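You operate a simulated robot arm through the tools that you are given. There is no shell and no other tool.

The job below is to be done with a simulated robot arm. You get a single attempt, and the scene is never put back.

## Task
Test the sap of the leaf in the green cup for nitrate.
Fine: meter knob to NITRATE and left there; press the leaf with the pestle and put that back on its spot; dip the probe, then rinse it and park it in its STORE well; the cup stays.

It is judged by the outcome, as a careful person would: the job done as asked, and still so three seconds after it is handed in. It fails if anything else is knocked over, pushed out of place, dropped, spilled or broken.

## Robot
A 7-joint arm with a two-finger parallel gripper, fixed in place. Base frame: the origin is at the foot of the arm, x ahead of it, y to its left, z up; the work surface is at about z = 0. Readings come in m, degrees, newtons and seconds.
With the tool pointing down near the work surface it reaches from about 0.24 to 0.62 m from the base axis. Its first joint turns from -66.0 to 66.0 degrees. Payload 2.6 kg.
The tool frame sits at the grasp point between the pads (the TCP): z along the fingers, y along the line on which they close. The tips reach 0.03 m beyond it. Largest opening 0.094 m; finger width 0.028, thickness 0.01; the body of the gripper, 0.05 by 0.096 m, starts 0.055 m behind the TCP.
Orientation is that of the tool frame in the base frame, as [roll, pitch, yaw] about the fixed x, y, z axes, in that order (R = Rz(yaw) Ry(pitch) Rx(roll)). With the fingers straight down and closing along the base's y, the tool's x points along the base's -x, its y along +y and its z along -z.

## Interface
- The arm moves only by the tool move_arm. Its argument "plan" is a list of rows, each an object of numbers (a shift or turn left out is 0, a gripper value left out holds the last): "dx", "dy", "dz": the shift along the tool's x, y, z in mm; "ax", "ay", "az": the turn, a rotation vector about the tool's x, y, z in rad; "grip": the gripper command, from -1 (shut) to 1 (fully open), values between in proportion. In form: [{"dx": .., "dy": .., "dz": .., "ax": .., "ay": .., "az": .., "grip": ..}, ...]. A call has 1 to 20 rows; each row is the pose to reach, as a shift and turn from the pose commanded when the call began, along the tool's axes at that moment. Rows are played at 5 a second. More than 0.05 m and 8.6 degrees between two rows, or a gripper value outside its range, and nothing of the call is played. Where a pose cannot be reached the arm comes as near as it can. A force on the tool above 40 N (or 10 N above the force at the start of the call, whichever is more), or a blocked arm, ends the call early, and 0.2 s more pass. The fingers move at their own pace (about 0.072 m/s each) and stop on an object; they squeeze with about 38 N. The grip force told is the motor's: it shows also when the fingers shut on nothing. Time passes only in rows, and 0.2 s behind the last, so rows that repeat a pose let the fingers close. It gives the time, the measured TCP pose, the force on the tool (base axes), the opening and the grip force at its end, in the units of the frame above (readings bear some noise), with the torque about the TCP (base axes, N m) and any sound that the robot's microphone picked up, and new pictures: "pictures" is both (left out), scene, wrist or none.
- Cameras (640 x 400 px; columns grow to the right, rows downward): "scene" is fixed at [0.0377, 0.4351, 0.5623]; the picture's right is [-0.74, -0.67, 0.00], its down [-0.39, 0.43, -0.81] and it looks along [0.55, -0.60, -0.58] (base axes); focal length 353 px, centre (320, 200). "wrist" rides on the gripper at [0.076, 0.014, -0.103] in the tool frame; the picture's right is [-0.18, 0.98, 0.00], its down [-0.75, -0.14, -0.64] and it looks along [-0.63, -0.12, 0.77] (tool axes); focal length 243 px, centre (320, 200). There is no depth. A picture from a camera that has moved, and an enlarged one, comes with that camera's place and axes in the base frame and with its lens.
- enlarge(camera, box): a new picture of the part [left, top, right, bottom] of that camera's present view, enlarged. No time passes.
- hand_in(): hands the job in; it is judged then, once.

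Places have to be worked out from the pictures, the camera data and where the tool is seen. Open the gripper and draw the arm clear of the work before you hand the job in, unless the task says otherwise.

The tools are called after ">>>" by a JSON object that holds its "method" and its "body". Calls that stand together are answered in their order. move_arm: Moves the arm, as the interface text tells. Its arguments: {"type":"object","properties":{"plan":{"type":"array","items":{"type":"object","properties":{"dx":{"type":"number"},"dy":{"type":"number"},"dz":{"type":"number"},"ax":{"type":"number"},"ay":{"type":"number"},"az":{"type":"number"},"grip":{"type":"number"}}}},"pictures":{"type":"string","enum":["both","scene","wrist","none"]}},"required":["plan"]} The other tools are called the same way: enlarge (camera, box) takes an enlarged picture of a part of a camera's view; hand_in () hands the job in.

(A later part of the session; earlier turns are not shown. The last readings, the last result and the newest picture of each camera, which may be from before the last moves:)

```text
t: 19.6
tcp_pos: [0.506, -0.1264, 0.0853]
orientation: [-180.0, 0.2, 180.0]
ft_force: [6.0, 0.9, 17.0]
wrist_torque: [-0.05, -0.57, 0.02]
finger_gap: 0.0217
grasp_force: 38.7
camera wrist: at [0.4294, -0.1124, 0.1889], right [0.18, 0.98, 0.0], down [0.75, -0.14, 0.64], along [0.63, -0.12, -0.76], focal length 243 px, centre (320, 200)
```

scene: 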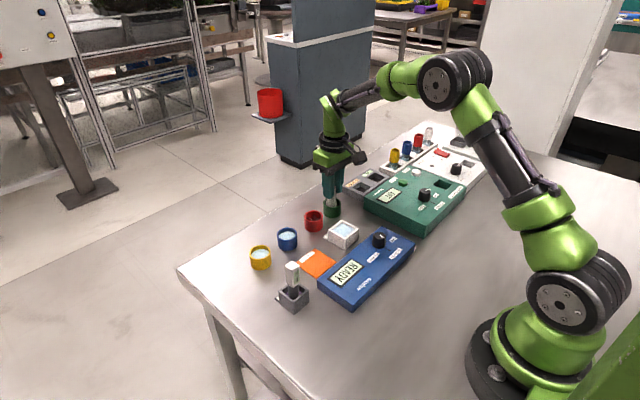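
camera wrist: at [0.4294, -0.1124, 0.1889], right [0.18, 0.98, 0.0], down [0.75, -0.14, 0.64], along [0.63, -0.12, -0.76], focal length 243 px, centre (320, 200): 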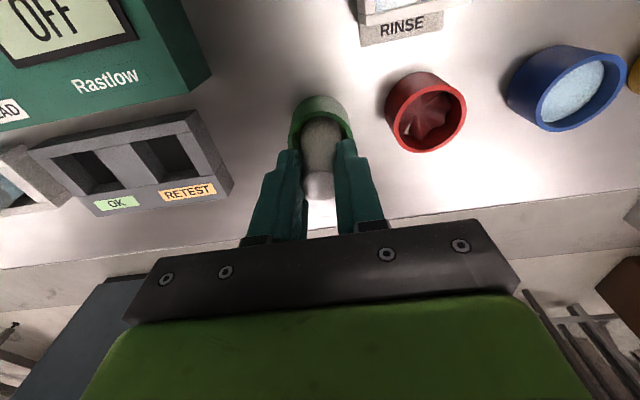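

Force dropped while it sank 2 mm, so the leaf is giving way. I press a little further.

>>> {"method": "move_arm", "body": {"plan": [{"dz": 0.7}, {"dz": 1.4}, {"dz": 2}, {"dz": 2}, {"dz": 2}, {"dz": 2}], "pictures": "both"}}

>>> {"method": "enlarge", "body": {"camera": "wrist", "box": [240, 60, 400, 220]}}

>>> {"method": "enlarge", "body": {"camera": "scene", "box": [290, 150, 370, 230]}}

```text
t: 21.0
tcp_pos: [0.5044, -0.1267, 0.0846]
orientation: [-179.9, 0.3, -180.0]
ft_force: [-1.4, 1.8, 28.3]
wrist_torque: [0.64, -0.03, 0.1]
finger_gap: 0.021
grasp_force: 38.2
camera wrist: at [0.4292, -0.1126, 0.188], right [0.18, 0.98, 0.0], down [0.75, -0.14, 0.65], along [0.63, -0.12, -0.76], focal length 243 px, centre (320, 200)
```

scene: 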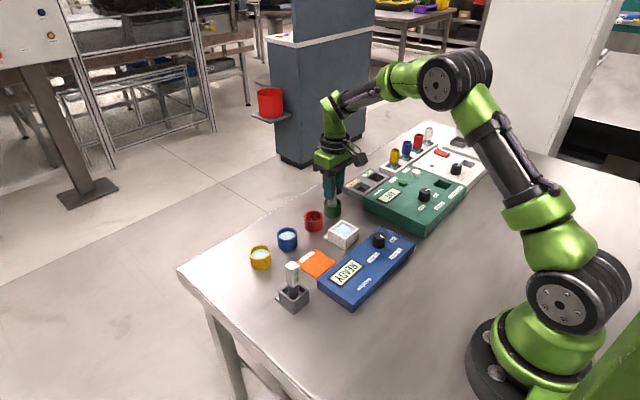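
wrist: 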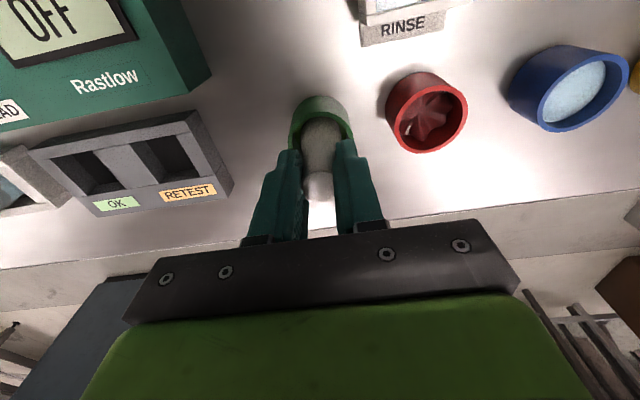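

```text
2.50 times, centred on (320, 140) of wrist
camera zoom: at [0.4292, -0.1126, 0.188], right [0.18, 0.98, 0.0], down [0.75, -0.14, 0.65], along [0.63, -0.12, -0.76], focal length 606 px, centre (320, 350)
```

zoom: 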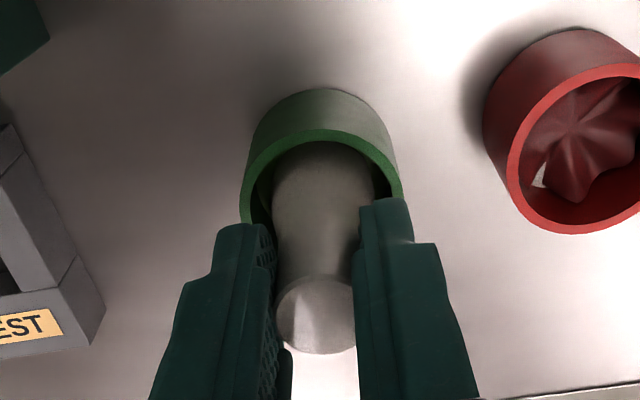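

```text
5.00 times, centred on (330, 190) of scene
camera zoom: at [0.0375, 0.4351, 0.5623], right [-0.74, -0.67, 0.0], down [-0.39, 0.43, -0.81], along [0.55, -0.6, -0.58], focal length 1763 px, centre (270, 250)
```

zoom: 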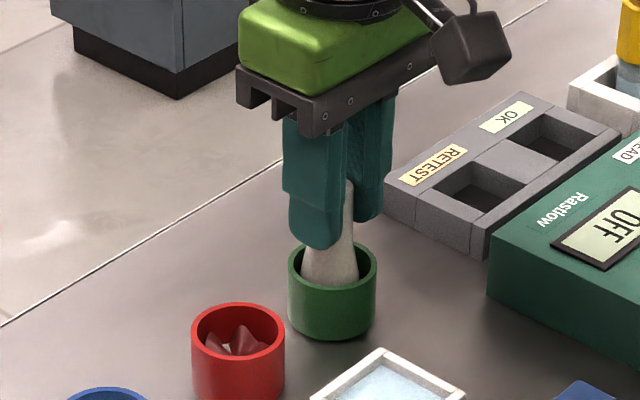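

The pestle seems to have slid up ~2.5 mm in the grip, so it is bearing on something firm. I lift it straight out and look at the leaf.

>>> {"method": "move_arm", "body": {"plan": [{"dz": -4}, {"dz": -15}, {"dz": -30}, {"dz": -50}, {"dz": -65}, {"dz": -65}]}}

>>> {"method": "enlarge", "body": {"camera": "wrist", "box": [240, 60, 400, 220]}}

>>> {"method": "enlarge", "body": {"camera": "scene", "box": [290, 150, 370, 230]}}

```text
t: 22.4
tcp_pos: [0.5042, -0.1263, 0.15]
orientation: [-180.0, 0.0, 180.0]
ft_force: [-0.6, 0.0, -1.2]
wrist_torque: [0.01, -0.01, 0.0]
finger_gap: 0.0217
grasp_force: 37.7
camera wrist: at [0.4287, -0.1126, 0.2524], right [0.18, 0.98, 0.0], down [0.75, -0.14, 0.64], along [0.63, -0.12, -0.77], focal length 243 px, centre (320, 200)
```

scene: 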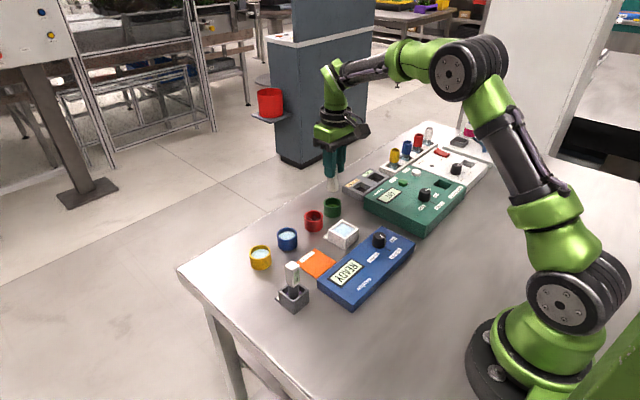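
wrist: 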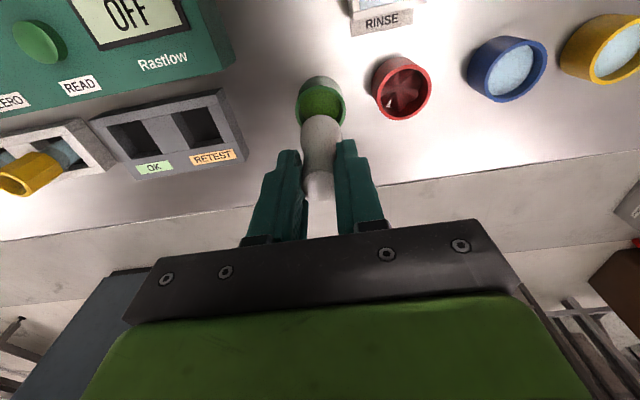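

```text
2.50 times, centred on (320, 140) of wrist
camera zoom: at [0.4287, -0.1126, 0.2524], right [0.18, 0.98, 0.0], down [0.75, -0.14, 0.64], along [0.63, -0.12, -0.77], focal length 606 px, centre (320, 350)
```

zoom: 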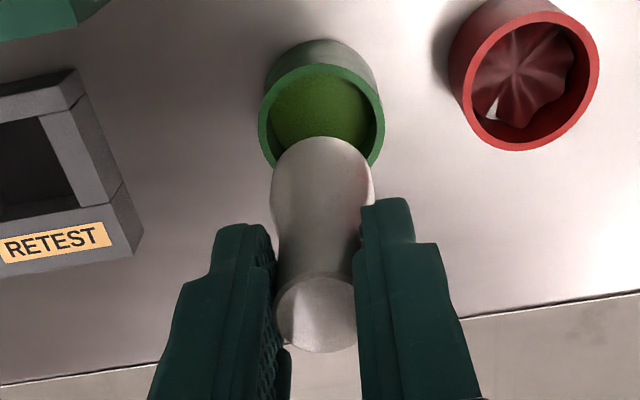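

```text
5.00 times, centred on (330, 190) of scene
camera zoom: at [0.0377, 0.4351, 0.5623], right [-0.74, -0.67, 0.0], down [-0.39, 0.43, -0.81], along [0.55, -0.6, -0.58], focal length 1763 px, centre (270, 250)
```

zoom: 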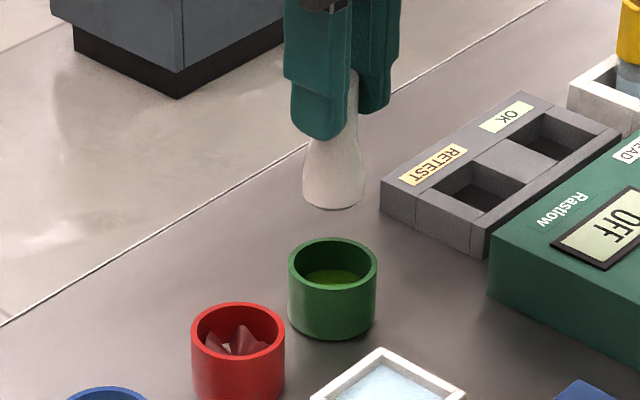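

The leaf is pressed to a flat green pool of sap. I carry the pestle back over its spot (0.4165, -0.150).

>>> {"method": "move_arm", "body": {"plan": [{"dx": 20, "dy": -5}, {"dx": 45, "dy": -11}, {"dx": 70, "dy": -17}, {"dx": 89, "dy": -22.2}, {"dx": 89, "dy": -22.2}, {"dx": 89, "dy": -22.2, "dz": 25}, {"dx": 89, "dy": -22.2, "dz": 50}, {"dx": 89, "dy": -22.2, "dz": 62}, {"dx": 89, "dy": -22.2, "dz": 62}]}}

>>> {"method": "enlarge", "body": {"camera": "wrist", "box": [230, 60, 410, 240]}}

>>> {"method": "enlarge", "body": {"camera": "scene", "box": [310, 150, 420, 250]}}

```text
t: 24.4
tcp_pos: [0.4167, -0.1477, 0.0826]
orientation: [179.9, 0.0, -180.0]
ft_force: [-0.2, -0.3, -1.3]
wrist_torque: [0.02, 0.01, -0.01]
finger_gap: 0.0214
grasp_force: 38.0
camera wrist: at [0.3406, -0.1338, 0.1863], right [0.18, 0.98, 0.0], down [0.75, -0.14, 0.64], along [0.63, -0.12, -0.77], focal length 243 px, centre (320, 200)
```

scene: 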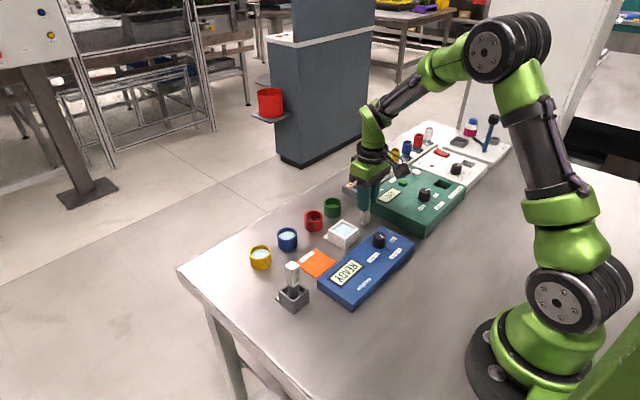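
wrist: 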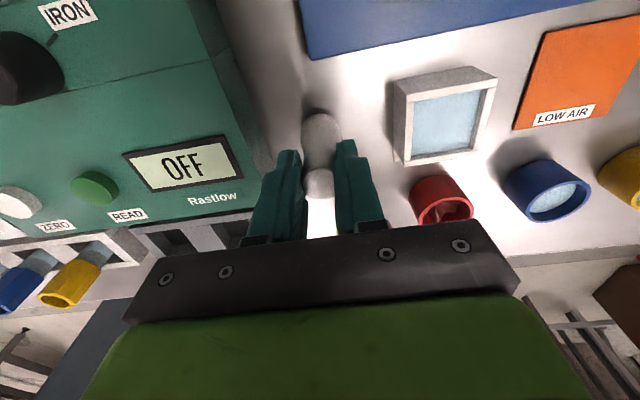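

```text
2.22 times, centred on (320, 150) of wrist
camera zoom: at [0.3406, -0.1338, 0.1863], right [0.18, 0.98, 0.0], down [0.75, -0.14, 0.64], along [0.63, -0.12, -0.77], focal length 539 px, centre (320, 311)
```

zoom: 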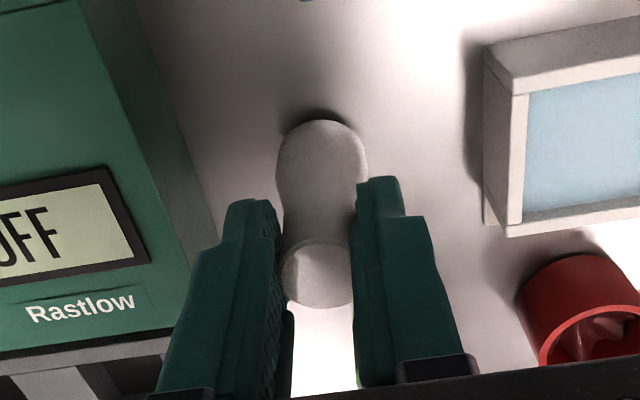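

```text
4.00 times, centred on (365, 200) of scene
camera zoom: at [0.0377, 0.4351, 0.5623], right [-0.74, -0.67, 0.0], down [-0.39, 0.43, -0.81], along [0.55, -0.6, -0.58], focal length 1411 px, centre (140, 200)
```

zoom: 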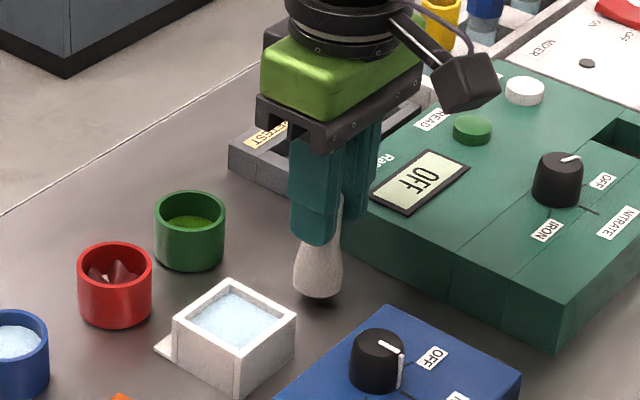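

I'm 2 mm off to +y against the recorded grasp pose, so I correct, then lower until light contact.

>>> {"method": "move_arm", "body": {"plan": [{"dy": -2}, {"dy": -2, "dz": 4}, {"dy": -2, "dz": 7}, {"dy": -2, "dz": 7}, {"dy": -2, "dz": 7}]}}

>>> {"method": "enlarge", "body": {"camera": "scene", "box": [310, 150, 420, 250]}}

```text
t: 25.6
tcp_pos: [0.4167, -0.1489, 0.0786]
orientation: [-180.0, 0.0, 180.0]
ft_force: [0.3, -0.4, -0.4]
wrist_torque: [0.06, 0.01, -0.01]
finger_gap: 0.0216
grasp_force: 38.5
camera wrist: at [0.34, -0.1355, 0.1816], right [0.18, 0.98, 0.0], down [0.75, -0.14, 0.64], along [0.63, -0.12, -0.77], focal length 243 px, centre (320, 200)
```

scene: 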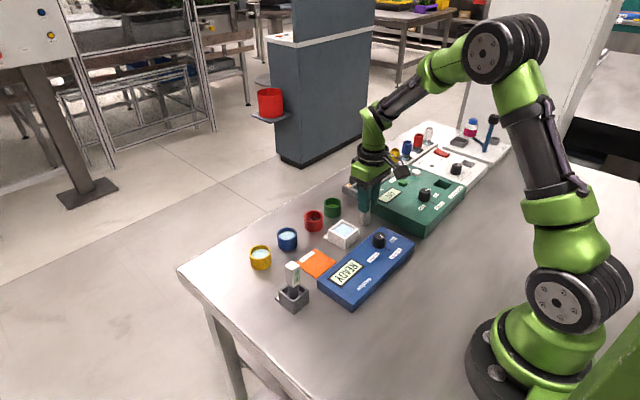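
wrist: 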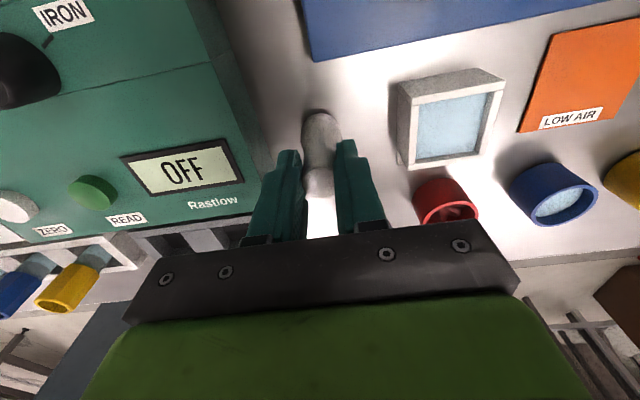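

```text
4.00 times, centred on (365, 200) of scene
camera zoom: at [0.0377, 0.4351, 0.5623], right [-0.74, -0.67, 0.0], down [-0.39, 0.43, -0.81], along [0.55, -0.6, -0.58], focal length 1411 px, centre (140, 200)
```

zoom: 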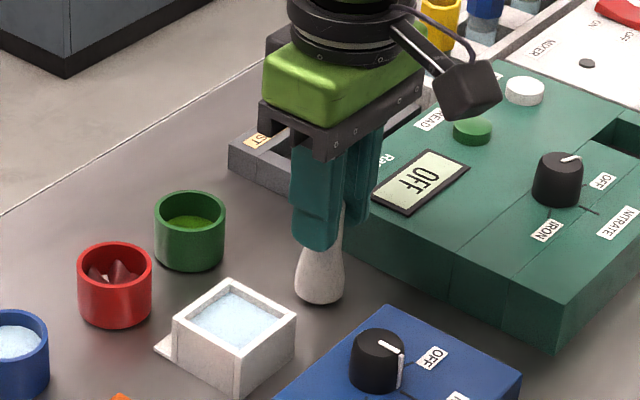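

The scene view shows the pestle base at its original row; force changed slightly. I lower 1 mm more to test for contact.

>>> {"method": "move_arm", "body": {"plan": [{"dz": 0.7}, {"dz": 0.7}, {"dz": 0.7}], "pictures": "wrist"}}

```text
t: 26.4
tcp_pos: [0.4162, -0.1499, 0.0786]
orientation: [180.0, 0.2, 180.0]
ft_force: [-0.7, 0.7, 5.6]
wrist_torque: [-0.04, -0.06, -0.02]
finger_gap: 0.0218
grasp_force: 37.8
camera wrist: at [0.3406, -0.1363, 0.181], right [0.18, 0.98, 0.0], down [0.75, -0.14, 0.64], along [0.63, -0.12, -0.77], focal length 243 px, centre (320, 200)
```

wrist: 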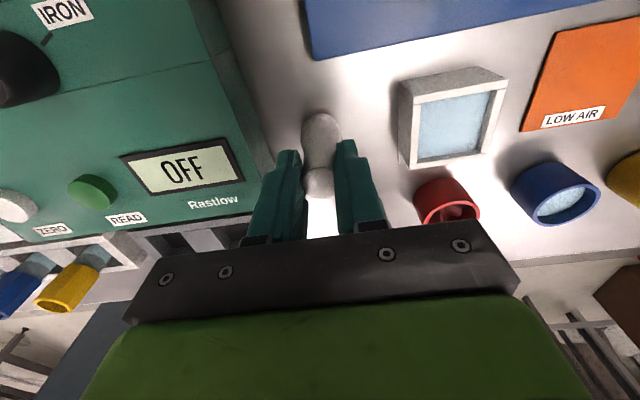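

Light contact (≈6 N). I open to 44 mm and rise straight up.

>>> {"method": "move_arm", "body": {"plan": [{"grip": -0.06}, {"grip": -0.06}, {"grip": -0.06}, {"dz": -10}, {"dz": -30}, {"dz": -60}, {"dz": -90}, {"dz": -110}, {"dz": -110}]}}

>>> {"method": "enlarge", "body": {"camera": "scene", "box": [310, 150, 420, 250]}}

>>> {"method": "enlarge", "body": {"camera": "wrist", "box": [230, 60, 410, 240]}}

```text
t: 28.4
tcp_pos: [0.4172, -0.1501, 0.1892]
orientation: [-180.0, 0.0, 180.0]
ft_force: [0.1, 0.0, -0.2]
wrist_torque: [0.01, 0.01, 0.0]
finger_gap: 0.0443
grasp_force: 0.0
camera wrist: at [0.3409, -0.1366, 0.2919], right [0.18, 0.98, 0.0], down [0.75, -0.14, 0.64], along [0.63, -0.12, -0.77], focal length 243 px, centre (320, 200)
```

scene: 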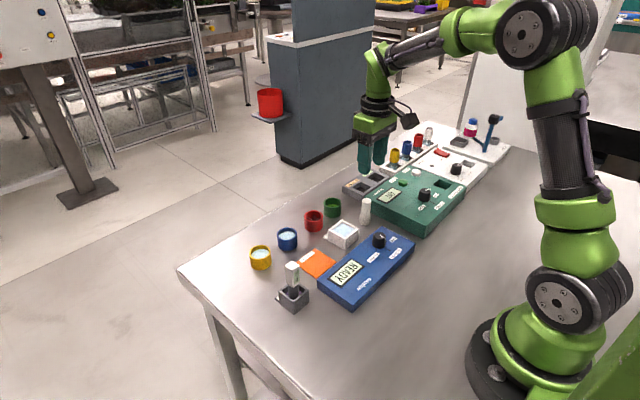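
wrist: 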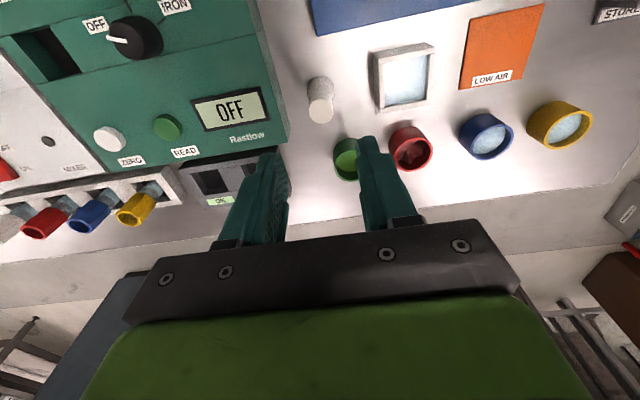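

```text
4.00 times, centred on (365, 200) of scene
camera zoom: at [0.0377, 0.4351, 0.5623], right [-0.74, -0.67, 0.0], down [-0.39, 0.43, -0.81], along [0.55, -0.6, -0.58], focal length 1411 px, centre (140, 200)
```

zoom: 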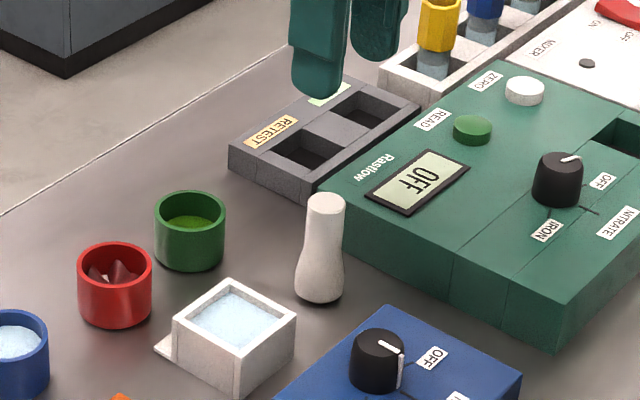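

```text
2.22 times, centred on (320, 150) of wrist
camera zoom: at [0.3409, -0.1366, 0.2919], right [0.18, 0.98, 0.0], down [0.75, -0.14, 0.64], along [0.63, -0.12, -0.77], focal length 539 px, centre (320, 311)
```

zoom: 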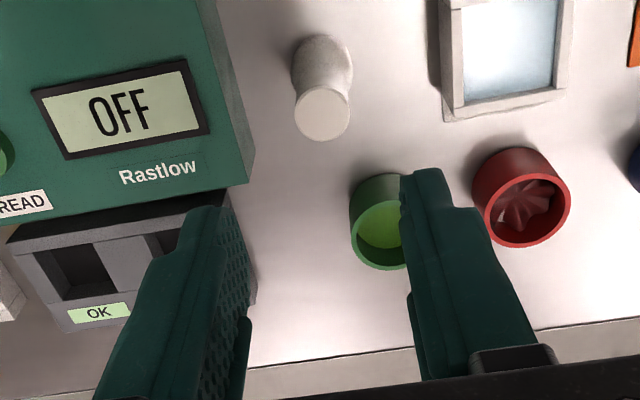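

Pestle stands back on its spot, and the sap is in the cup. Now I go over to the probe at about (0.372, 0.140), at z ≈ 0.21.

>>> {"method": "move_arm", "body": {"plan": [{"dx": 5, "dy": 35, "dz": -10}, {"dx": 11, "dy": 75, "dz": -20}, {"dx": 17, "dy": 115, "dz": -20}, {"dx": 23, "dy": 155, "dz": -20}, {"dx": 29, "dy": 195, "dz": -20}, {"dx": 35, "dy": 235, "dz": -20}, {"dx": 41, "dy": 270, "dz": -20}, {"dx": 45, "dy": 290, "dz": -20}, {"dx": 45, "dy": 290, "dz": -20}]}}

>>> {"method": "enlarge", "body": {"camera": "wrist", "box": [230, 40, 410, 200]}}

>>> {"method": "enlarge", "body": {"camera": "scene", "box": [240, 190, 360, 320]}}

```text
t: 30.4
tcp_pos: [0.3687, 0.1392, 0.207]
orientation: [-180.0, 0.1, 180.0]
ft_force: [-0.2, 1.1, 0.0]
wrist_torque: [-0.01, 0.04, 0.03]
finger_gap: 0.0441
grasp_force: 0.1
camera wrist: at [0.2943, 0.1534, 0.3098], right [0.18, 0.98, 0.0], down [0.75, -0.14, 0.64], along [0.63, -0.12, -0.77], focal length 243 px, centre (320, 200)
```

scene: 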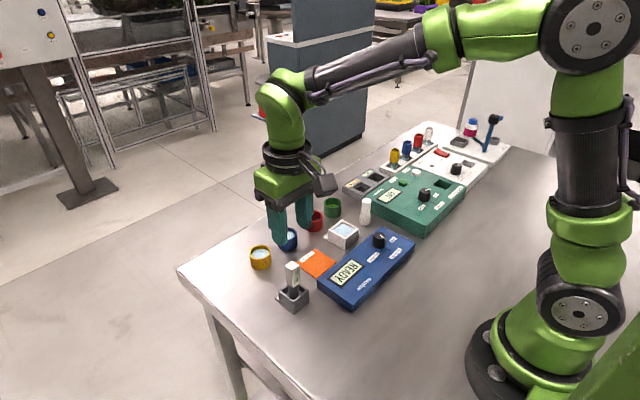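
wrist: 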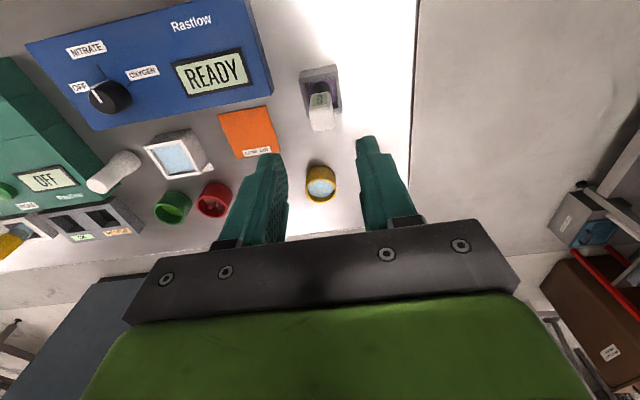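

```text
2.50 times, centred on (320, 120) of wrist
camera zoom: at [0.2943, 0.1534, 0.3098], right [0.18, 0.98, 0.0], down [0.75, -0.14, 0.64], along [0.63, -0.12, -0.77], focal length 606 px, centre (320, 400)
```

zoom: 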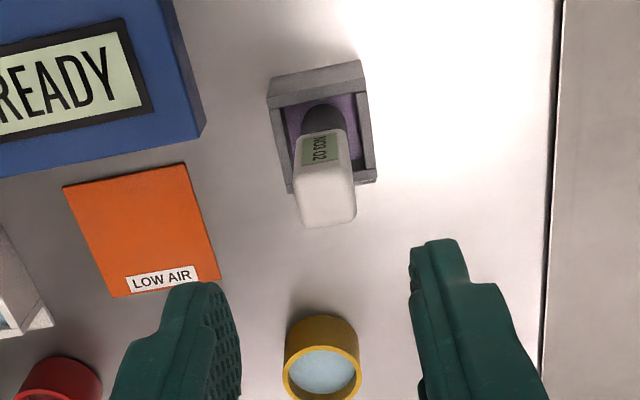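

```text
3.08 times, centred on (300, 255) of scene
camera zoom: at [0.0377, 0.4351, 0.5623], right [-0.74, -0.67, 0.0], down [-0.39, 0.43, -0.81], along [0.55, -0.6, -0.58], focal length 1085 px, centre (382, 31)
```

zoom: 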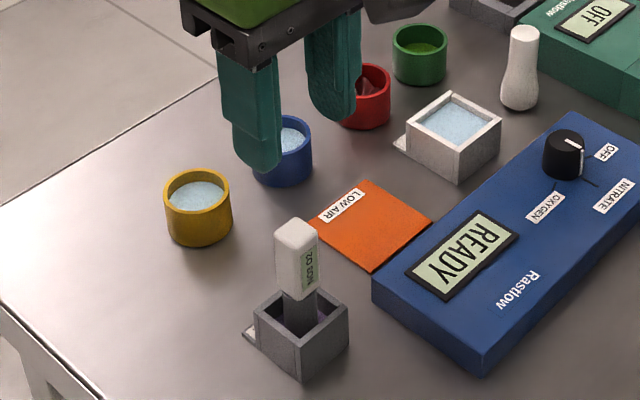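

I zoom in on the cap for its exact centre and orientation.

>>> {"method": "enlarge", "body": {"camera": "wrist", "box": [290, 60, 350, 135]}}

>>> {"method": "enlarge", "body": {"camera": "scene", "box": [270, 250, 330, 320]}}

```text
5.33 times, centred on (320, 98) of wrist
camera zoom: at [0.2943, 0.1534, 0.3098], right [0.18, 0.98, 0.0], down [0.75, -0.14, 0.64], along [0.63, -0.12, -0.77], focal length 1294 px, centre (320, 747)
```

zoom: 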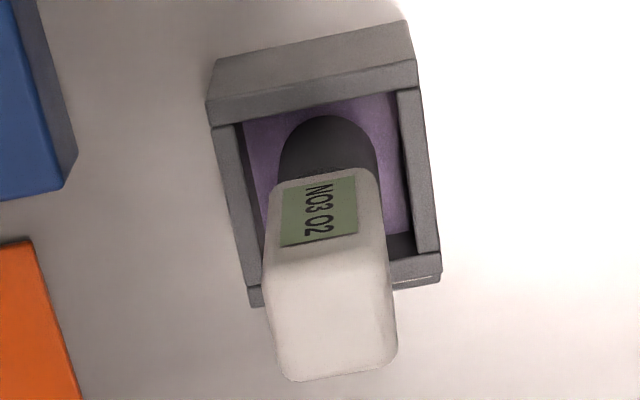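

```text
5.71 times, centred on (300, 285) of scene
camera zoom: at [0.0377, 0.4351, 0.5623], right [-0.74, -0.67, 0.0], down [-0.39, 0.43, -0.81], along [0.55, -0.6, -0.58], focal length 2015 px, centre (434, -286)
```

zoom: 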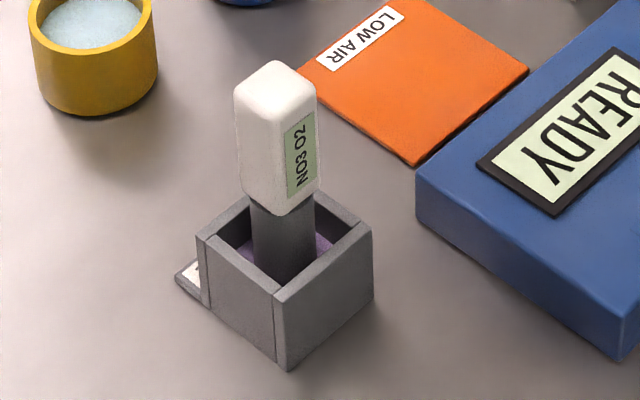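

Cap top centre is about 2 mm forward and 1.7 mm left of the TCP axis, roughly square to the fingers. I correct and descend to TCP z ≈ 0.092, pads on the cap.

>>> {"method": "move_arm", "body": {"plan": [{"dx": -2.1, "dy": 1.7, "dz": 25}, {"dx": -2.1, "dy": 1.7, "dz": 50}, {"dx": -2.1, "dy": 1.7, "dz": 75}, {"dx": -2.1, "dy": 1.7, "dz": 75}]}}

>>> {"method": "enlarge", "body": {"camera": "wrist", "box": [240, 60, 400, 220]}}

>>> {"method": "enlarge", "body": {"camera": "scene", "box": [240, 210, 350, 320]}}

```text
t: 31.4
tcp_pos: [0.3729, 0.145, 0.1327]
orientation: [-180.0, 0.0, -179.9]
ft_force: [-0.6, 0.5, -0.5]
wrist_torque: [-0.03, -0.03, 0.02]
finger_gap: 0.0445
grasp_force: 0.0
camera wrist: at [0.2973, 0.1584, 0.2358], right [0.18, 0.98, 0.0], down [0.75, -0.14, 0.64], along [0.63, -0.12, -0.77], focal length 243 px, centre (320, 200)
```

scene: 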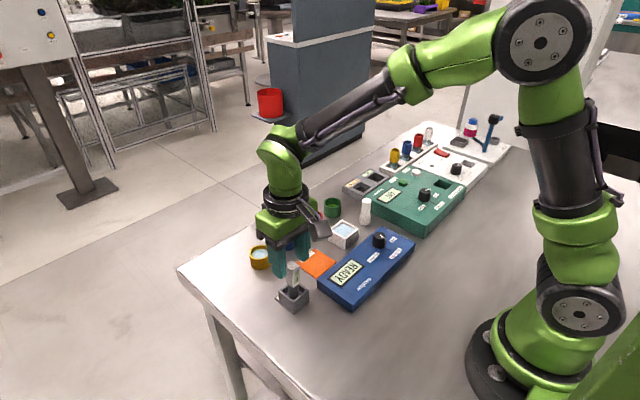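
wrist: 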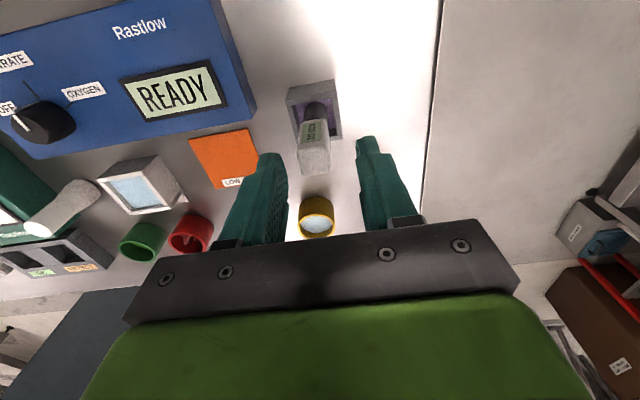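

```text
2.50 times, centred on (320, 140) of wrist
camera zoom: at [0.2973, 0.1584, 0.2358], right [0.18, 0.98, 0.0], down [0.75, -0.14, 0.64], along [0.63, -0.12, -0.77], focal length 606 px, centre (320, 350)
```

zoom: 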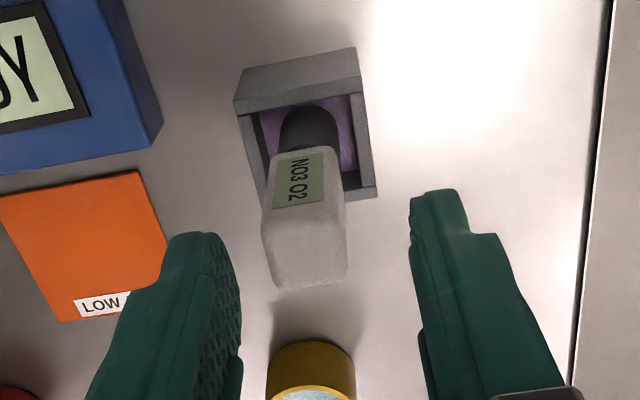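

```text
3.64 times, centred on (295, 265) of scene
camera zoom: at [0.0377, 0.4351, 0.5623], right [-0.74, -0.67, 0.0], down [-0.39, 0.43, -0.81], along [0.55, -0.6, -0.58], focal length 1282 px, centre (411, -36)
```

zoom: 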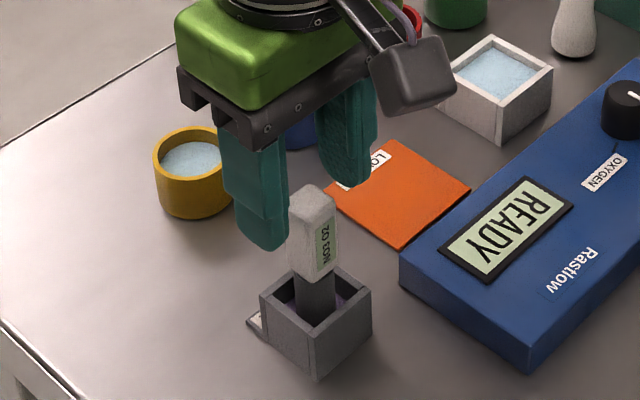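

The arm had not settled when last measured; now the TCP is ~3 mm too far +y and ~2 mm forward. I correct and descend in stages.

>>> {"method": "move_arm", "body": {"plan": [{"dx": 2.2, "dy": -3, "dz": 0}, {"dx": 2.2, "dy": -3, "dz": 0}, {"dx": 2.2, "dy": -3, "dz": 15}, {"dx": 2.2, "dy": -3, "dz": 30}, {"dx": 2.2, "dy": -3, "dz": 41}, {"dx": 2.2, "dy": -3, "dz": 41}, {"dx": 2.2, "dy": -3, "dz": 41}]}}

>>> {"method": "enlarge", "body": {"camera": "wrist", "box": [240, 80, 400, 240]}}

>>> {"method": "enlarge", "body": {"camera": "scene", "box": [240, 210, 350, 320]}}

```text
t: 33.0
tcp_pos: [0.3719, 0.1382, 0.0935]
orientation: [180.0, -0.1, 180.0]
ft_force: [-0.2, 0.0, -0.1]
wrist_torque: [-0.01, 0.01, 0.0]
finger_gap: 0.0445
grasp_force: 0.0
camera wrist: at [0.2958, 0.1518, 0.196], right [0.18, 0.98, 0.0], down [0.75, -0.14, 0.64], along [0.63, -0.12, -0.77], focal length 243 px, centre (320, 200)
```

scene: 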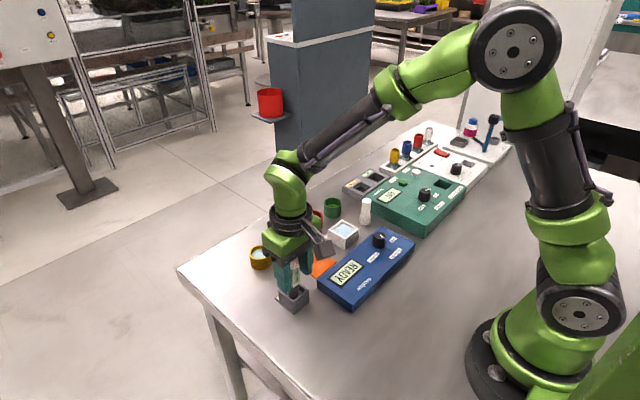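
wrist: 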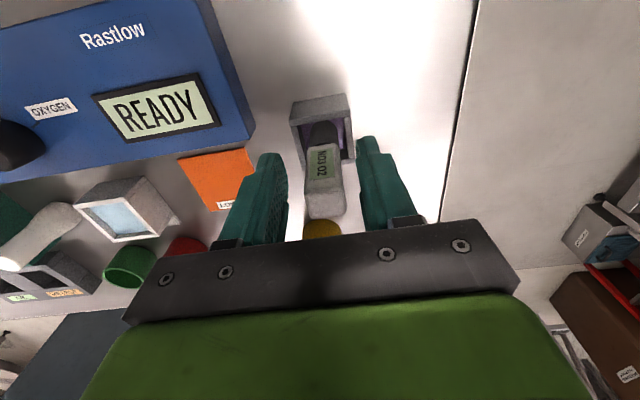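

```text
2.50 times, centred on (320, 160) of wrist
camera zoom: at [0.2958, 0.1518, 0.196], right [0.18, 0.98, 0.0], down [0.75, -0.14, 0.64], along [0.63, -0.12, -0.77], focal length 606 px, centre (320, 300)
```

zoom: 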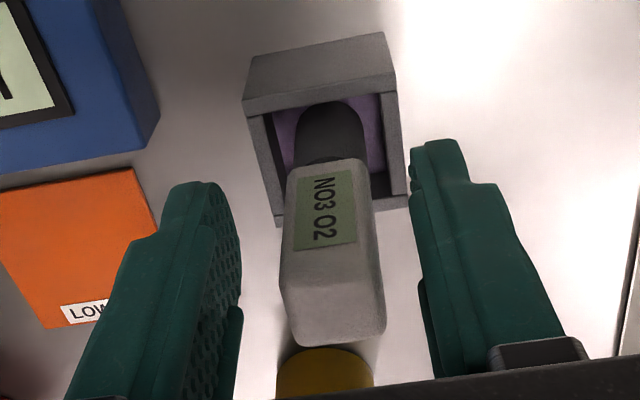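

```text
3.64 times, centred on (295, 265) of scene
camera zoom: at [0.0377, 0.4351, 0.5623], right [-0.74, -0.67, 0.0], down [-0.39, 0.43, -0.81], along [0.55, -0.6, -0.58], focal length 1282 px, centre (411, -36)
```

zoom: 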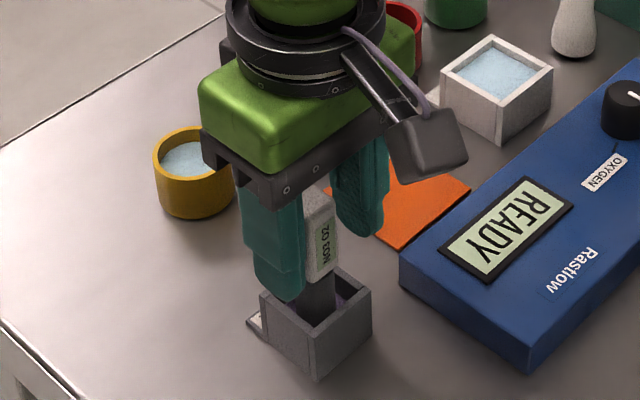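

Now the TCP measures (0.372, 0.138) and the cap sits ~2.8 mm to +y, 1.5 mm toward the base; I shift to centre and check.

>>> {"method": "move_arm", "body": {"plan": [{"dx": 1.5, "dy": 2.8}, {"dx": 1.5, "dy": 2.8}, {"dx": 1.5, "dy": 2.8}], "pictures": "wrist"}}

>>> {"method": "enlarge", "body": {"camera": "wrist", "box": [240, 80, 400, 240]}}

```text
t: 33.8
tcp_pos: [0.3699, 0.1406, 0.0921]
orientation: [-180.0, 0.0, -180.0]
ft_force: [0.0, 0.1, -0.5]
wrist_torque: [0.01, 0.0, 0.0]
finger_gap: 0.0443
grasp_force: 0.0
camera wrist: at [0.2944, 0.1547, 0.1955], right [0.18, 0.98, 0.0], down [0.75, -0.14, 0.64], along [0.63, -0.12, -0.77], focal length 243 px, centre (320, 200)
```

wrist: 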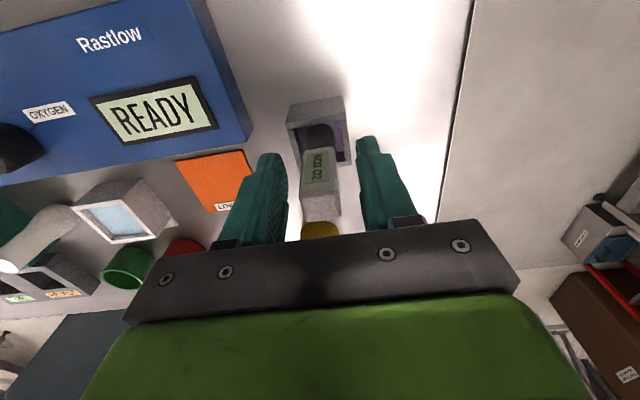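

```text
2.50 times, centred on (320, 160) of wrist
camera zoom: at [0.2944, 0.1547, 0.1955], right [0.18, 0.98, 0.0], down [0.75, -0.14, 0.64], along [0.63, -0.12, -0.77], focal length 606 px, centre (320, 300)
```

zoom: 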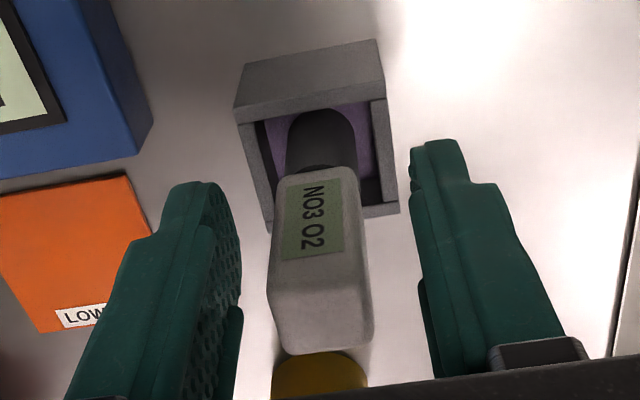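

Cap is now centred between the fingers (TCP 0.370, 0.1406, 0.092 – recorded for the return). I close on it.

>>> {"method": "move_arm", "body": {"plan": [{"grip": -1}, {"grip": -1}, {"grip": -1}, {"grip": -1}], "pictures": "both"}}

>>> {"method": "enlarge", "body": {"camera": "wrist", "box": [240, 80, 400, 240]}}

>>> {"method": "enlarge", "body": {"camera": "scene", "box": [240, 210, 350, 320]}}

```text
t: 34.8
tcp_pos: [0.3698, 0.1404, 0.0929]
orientation: [180.0, 0.0, -180.0]
ft_force: [-0.4, -0.2, 0.1]
wrist_torque: [0.0, 0.0, 0.03]
finger_gap: 0.0227
grasp_force: 37.8
camera wrist: at [0.2944, 0.1547, 0.1955], right [0.18, 0.98, 0.0], down [0.75, -0.14, 0.64], along [0.63, -0.12, -0.77], focal length 243 px, centre (320, 200)
```

scene: 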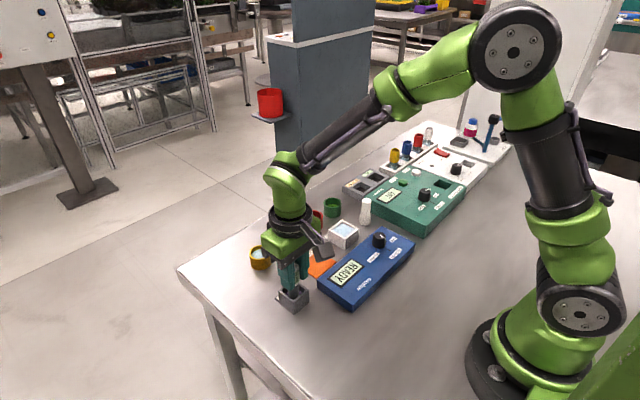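
wrist: 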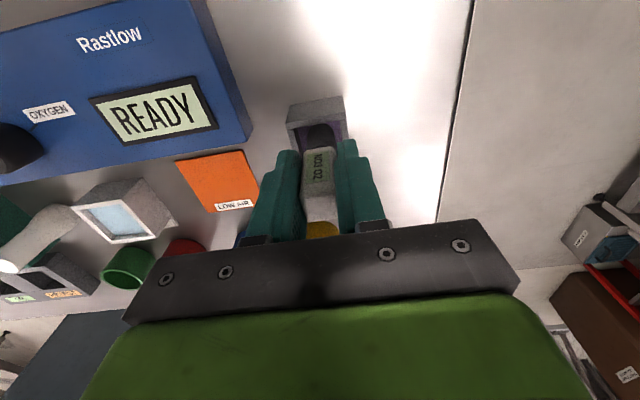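

```text
2.50 times, centred on (320, 160) of wrist
camera zoom: at [0.2944, 0.1547, 0.1955], right [0.18, 0.98, 0.0], down [0.75, -0.14, 0.64], along [0.63, -0.12, -0.77], focal length 606 px, centre (320, 300)
```

zoom: 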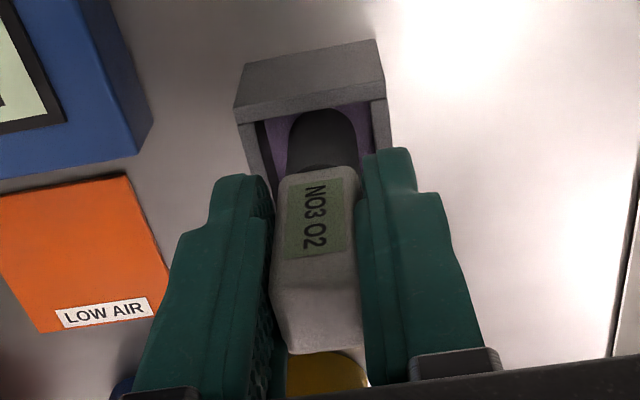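

```text
3.64 times, centred on (295, 265) of scene
camera zoom: at [0.0377, 0.4351, 0.5623], right [-0.74, -0.67, 0.0], down [-0.39, 0.43, -0.81], along [0.55, -0.6, -0.58], focal length 1282 px, centre (411, -36)
```

zoom: 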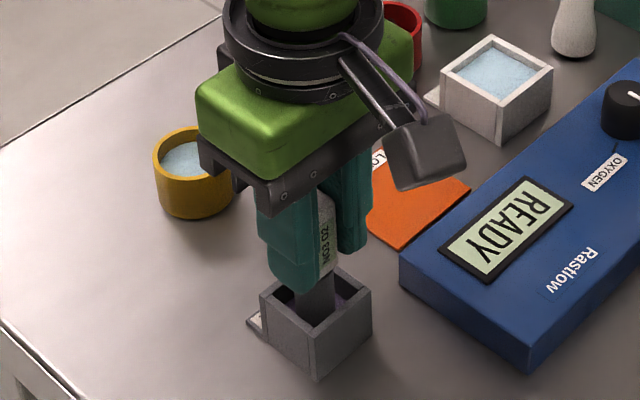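

Gripped with no side force. I lift straight up 110 mm and check the probe hangs true.

>>> {"method": "move_arm", "body": {"plan": [{"dz": -5}, {"dz": -15}, {"dz": -30}, {"dz": -50}, {"dz": -80}, {"dz": -110}, {"dz": -110}, {"dz": -110}]}}

>>> {"method": "enlarge", "body": {"camera": "wrist", "box": [240, 60, 400, 220]}}

>>> {"method": "enlarge", "body": {"camera": "scene", "box": [240, 180, 350, 320]}}

```text
t: 36.6
tcp_pos: [0.3707, 0.1403, 0.2017]
orientation: [179.9, 0.0, 180.0]
ft_force: [-0.2, 0.2, -0.4]
wrist_torque: [0.0, 0.01, -0.01]
finger_gap: 0.0225
grasp_force: 37.8
camera wrist: at [0.2952, 0.1544, 0.3042], right [0.18, 0.98, 0.0], down [0.75, -0.14, 0.64], along [0.63, -0.12, -0.77], focal length 243 px, centre (320, 200)
```

scene: 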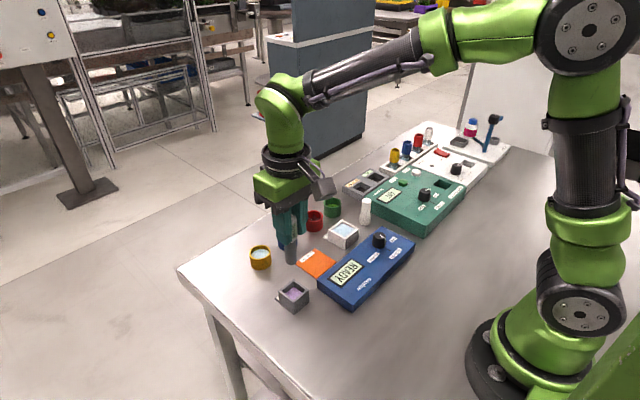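
wrist: 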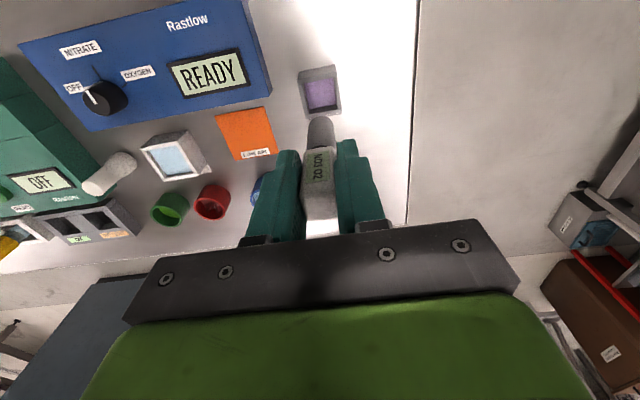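

```text
2.50 times, centred on (320, 140) of wrist
camera zoom: at [0.2952, 0.1544, 0.3042], right [0.18, 0.98, 0.0], down [0.75, -0.14, 0.64], along [0.63, -0.12, -0.77], focal length 606 px, centre (320, 350)
```

zoom: 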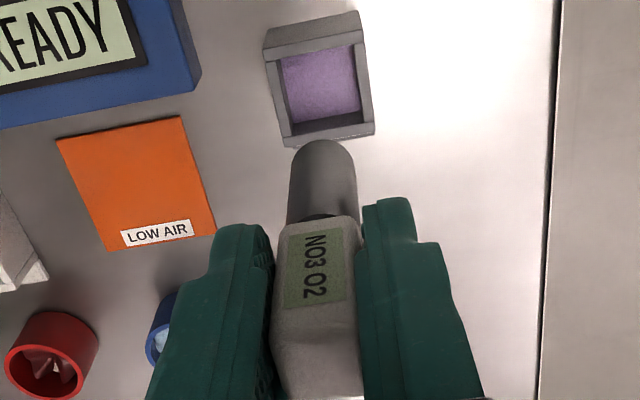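

```text
2.86 times, centred on (295, 250) of scene
camera zoom: at [0.0377, 0.4351, 0.5623], right [-0.74, -0.67, 0.0], down [-0.39, 0.43, -0.81], along [0.55, -0.6, -0.58], focal length 1008 px, centre (391, 57)
```

zoom: 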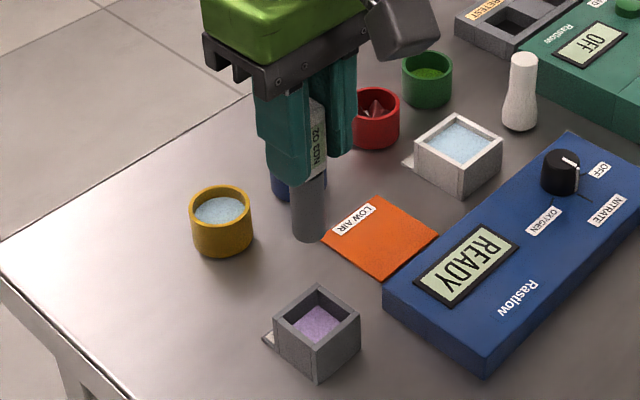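

The probe hangs straight; tip is about 83 mm below the TCP. I carry it over to the green cup (0.505, -0.127) at this height and let the arm settle.

>>> {"method": "move_arm", "body": {"plan": [{"dx": -17, "dy": -33}, {"dx": -34, "dy": -67}, {"dx": -51, "dy": -100}, {"dx": -68, "dy": -134}, {"dx": -85, "dy": -167}, {"dx": -102, "dy": -200}, {"dx": -119, "dy": -234}, {"dx": -130, "dy": -257}, {"dx": -135, "dy": -267}, {"dx": -135, "dy": -267, "dz": 20}, {"dx": -135, "dy": -267, "dz": 40}, {"dx": -135, "dy": -267, "dz": 40}, {"dx": -135, "dy": -267, "dz": 40}]}}

>>> {"method": "enlarge", "body": {"camera": "wrist", "box": [240, 60, 400, 220]}}

>>> {"method": "enlarge", "body": {"camera": "scene", "box": [290, 130, 390, 230]}}

```text
t: 39.4
tcp_pos: [0.5056, -0.1274, 0.1625]
orientation: [180.0, 0.0, 180.0]
ft_force: [-0.3, -0.9, 0.5]
wrist_torque: [-0.01, 0.02, 0.01]
finger_gap: 0.0224
grasp_force: 38.1
camera wrist: at [0.4295, -0.1126, 0.2658], right [0.18, 0.98, 0.0], down [0.75, -0.14, 0.64], along [0.63, -0.12, -0.77], focal length 243 px, centre (320, 200)
```

scene: 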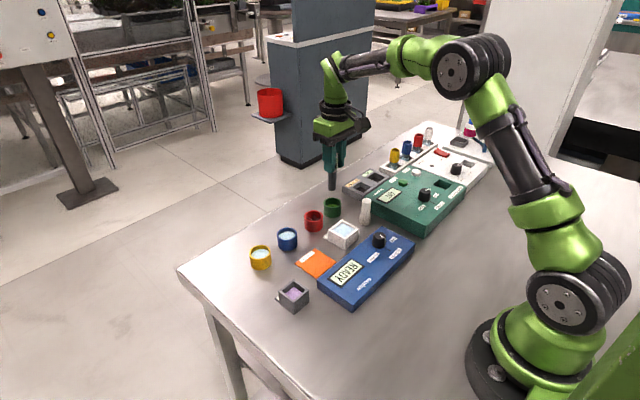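
wrist: 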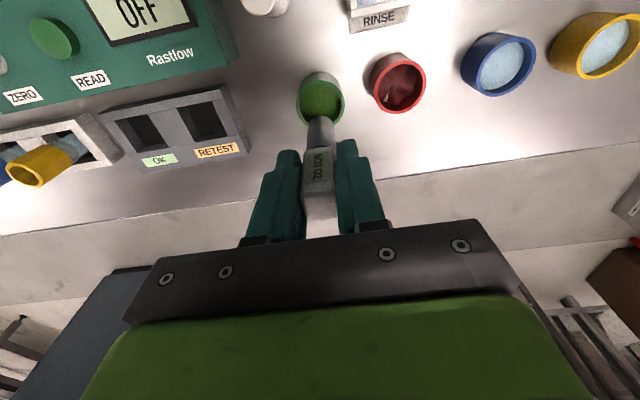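

```text
2.50 times, centred on (320, 140) of wrist
camera zoom: at [0.4295, -0.1126, 0.2658], right [0.18, 0.98, 0.0], down [0.75, -0.14, 0.64], along [0.63, -0.12, -0.77], focal length 606 px, centre (320, 350)
```

zoom: 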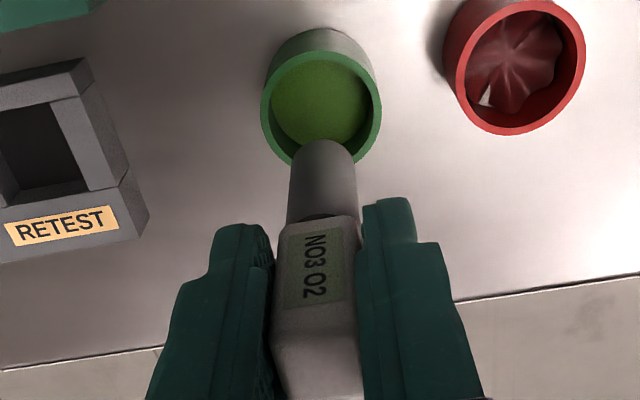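

```text
4.00 times, centred on (340, 180) of scene
camera zoom: at [0.0377, 0.4351, 0.5623], right [-0.74, -0.67, 0.0], down [-0.39, 0.43, -0.81], along [0.55, -0.6, -0.58], focal length 1411 px, centre (240, 280)
```

zoom: 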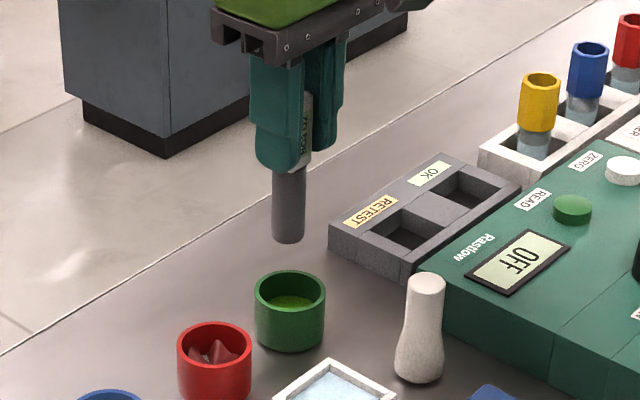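

The cup is centred under the probe axis. I lower until the tip is about 20 mm above the table, inside the cup, and check.

>>> {"method": "move_arm", "body": {"plan": [{"dz": 15}, {"dz": 30}, {"dz": 42}, {"dz": 50}, {"dz": 58}, {"dz": 58}, {"dz": 58}]}}

>>> {"method": "enlarge", "body": {"camera": "wrist", "box": [240, 60, 400, 220]}}

>>> {"method": "enlarge", "body": {"camera": "scene", "box": [290, 150, 370, 230]}}

```text
t: 41.0
tcp_pos: [0.5041, -0.1266, 0.1043]
orientation: [179.9, -0.1, -180.0]
ft_force: [0.1, -0.3, -0.8]
wrist_torque: [0.03, 0.03, 0.0]
finger_gap: 0.022
grasp_force: 37.4
camera wrist: at [0.4282, -0.1126, 0.207], right [0.18, 0.98, 0.0], down [0.75, -0.14, 0.64], along [0.63, -0.12, -0.77], focal length 243 px, centre (320, 200)
```

scene: 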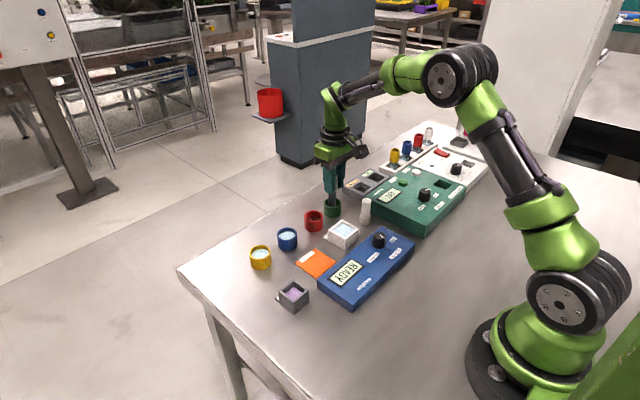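
wrist: 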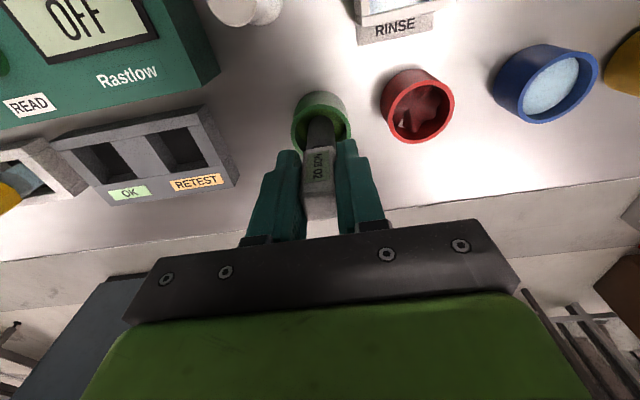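

```text
2.50 times, centred on (320, 140) of wrist
camera zoom: at [0.4282, -0.1126, 0.207], right [0.18, 0.98, 0.0], down [0.75, -0.14, 0.64], along [0.63, -0.12, -0.77], focal length 606 px, centre (320, 350)
```

zoom: 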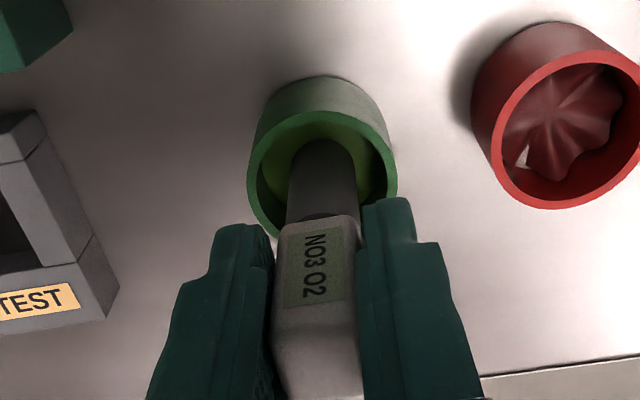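

```text
5.00 times, centred on (330, 190) of scene
camera zoom: at [0.0377, 0.4351, 0.5623], right [-0.74, -0.67, 0.0], down [-0.39, 0.43, -0.81], along [0.55, -0.6, -0.58], focal length 1763 px, centre (270, 250)
```

zoom: 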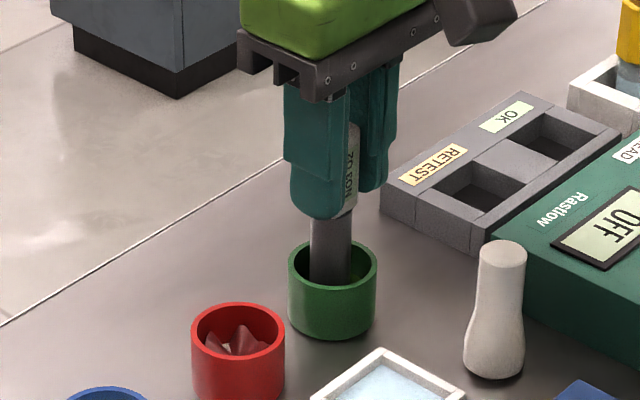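

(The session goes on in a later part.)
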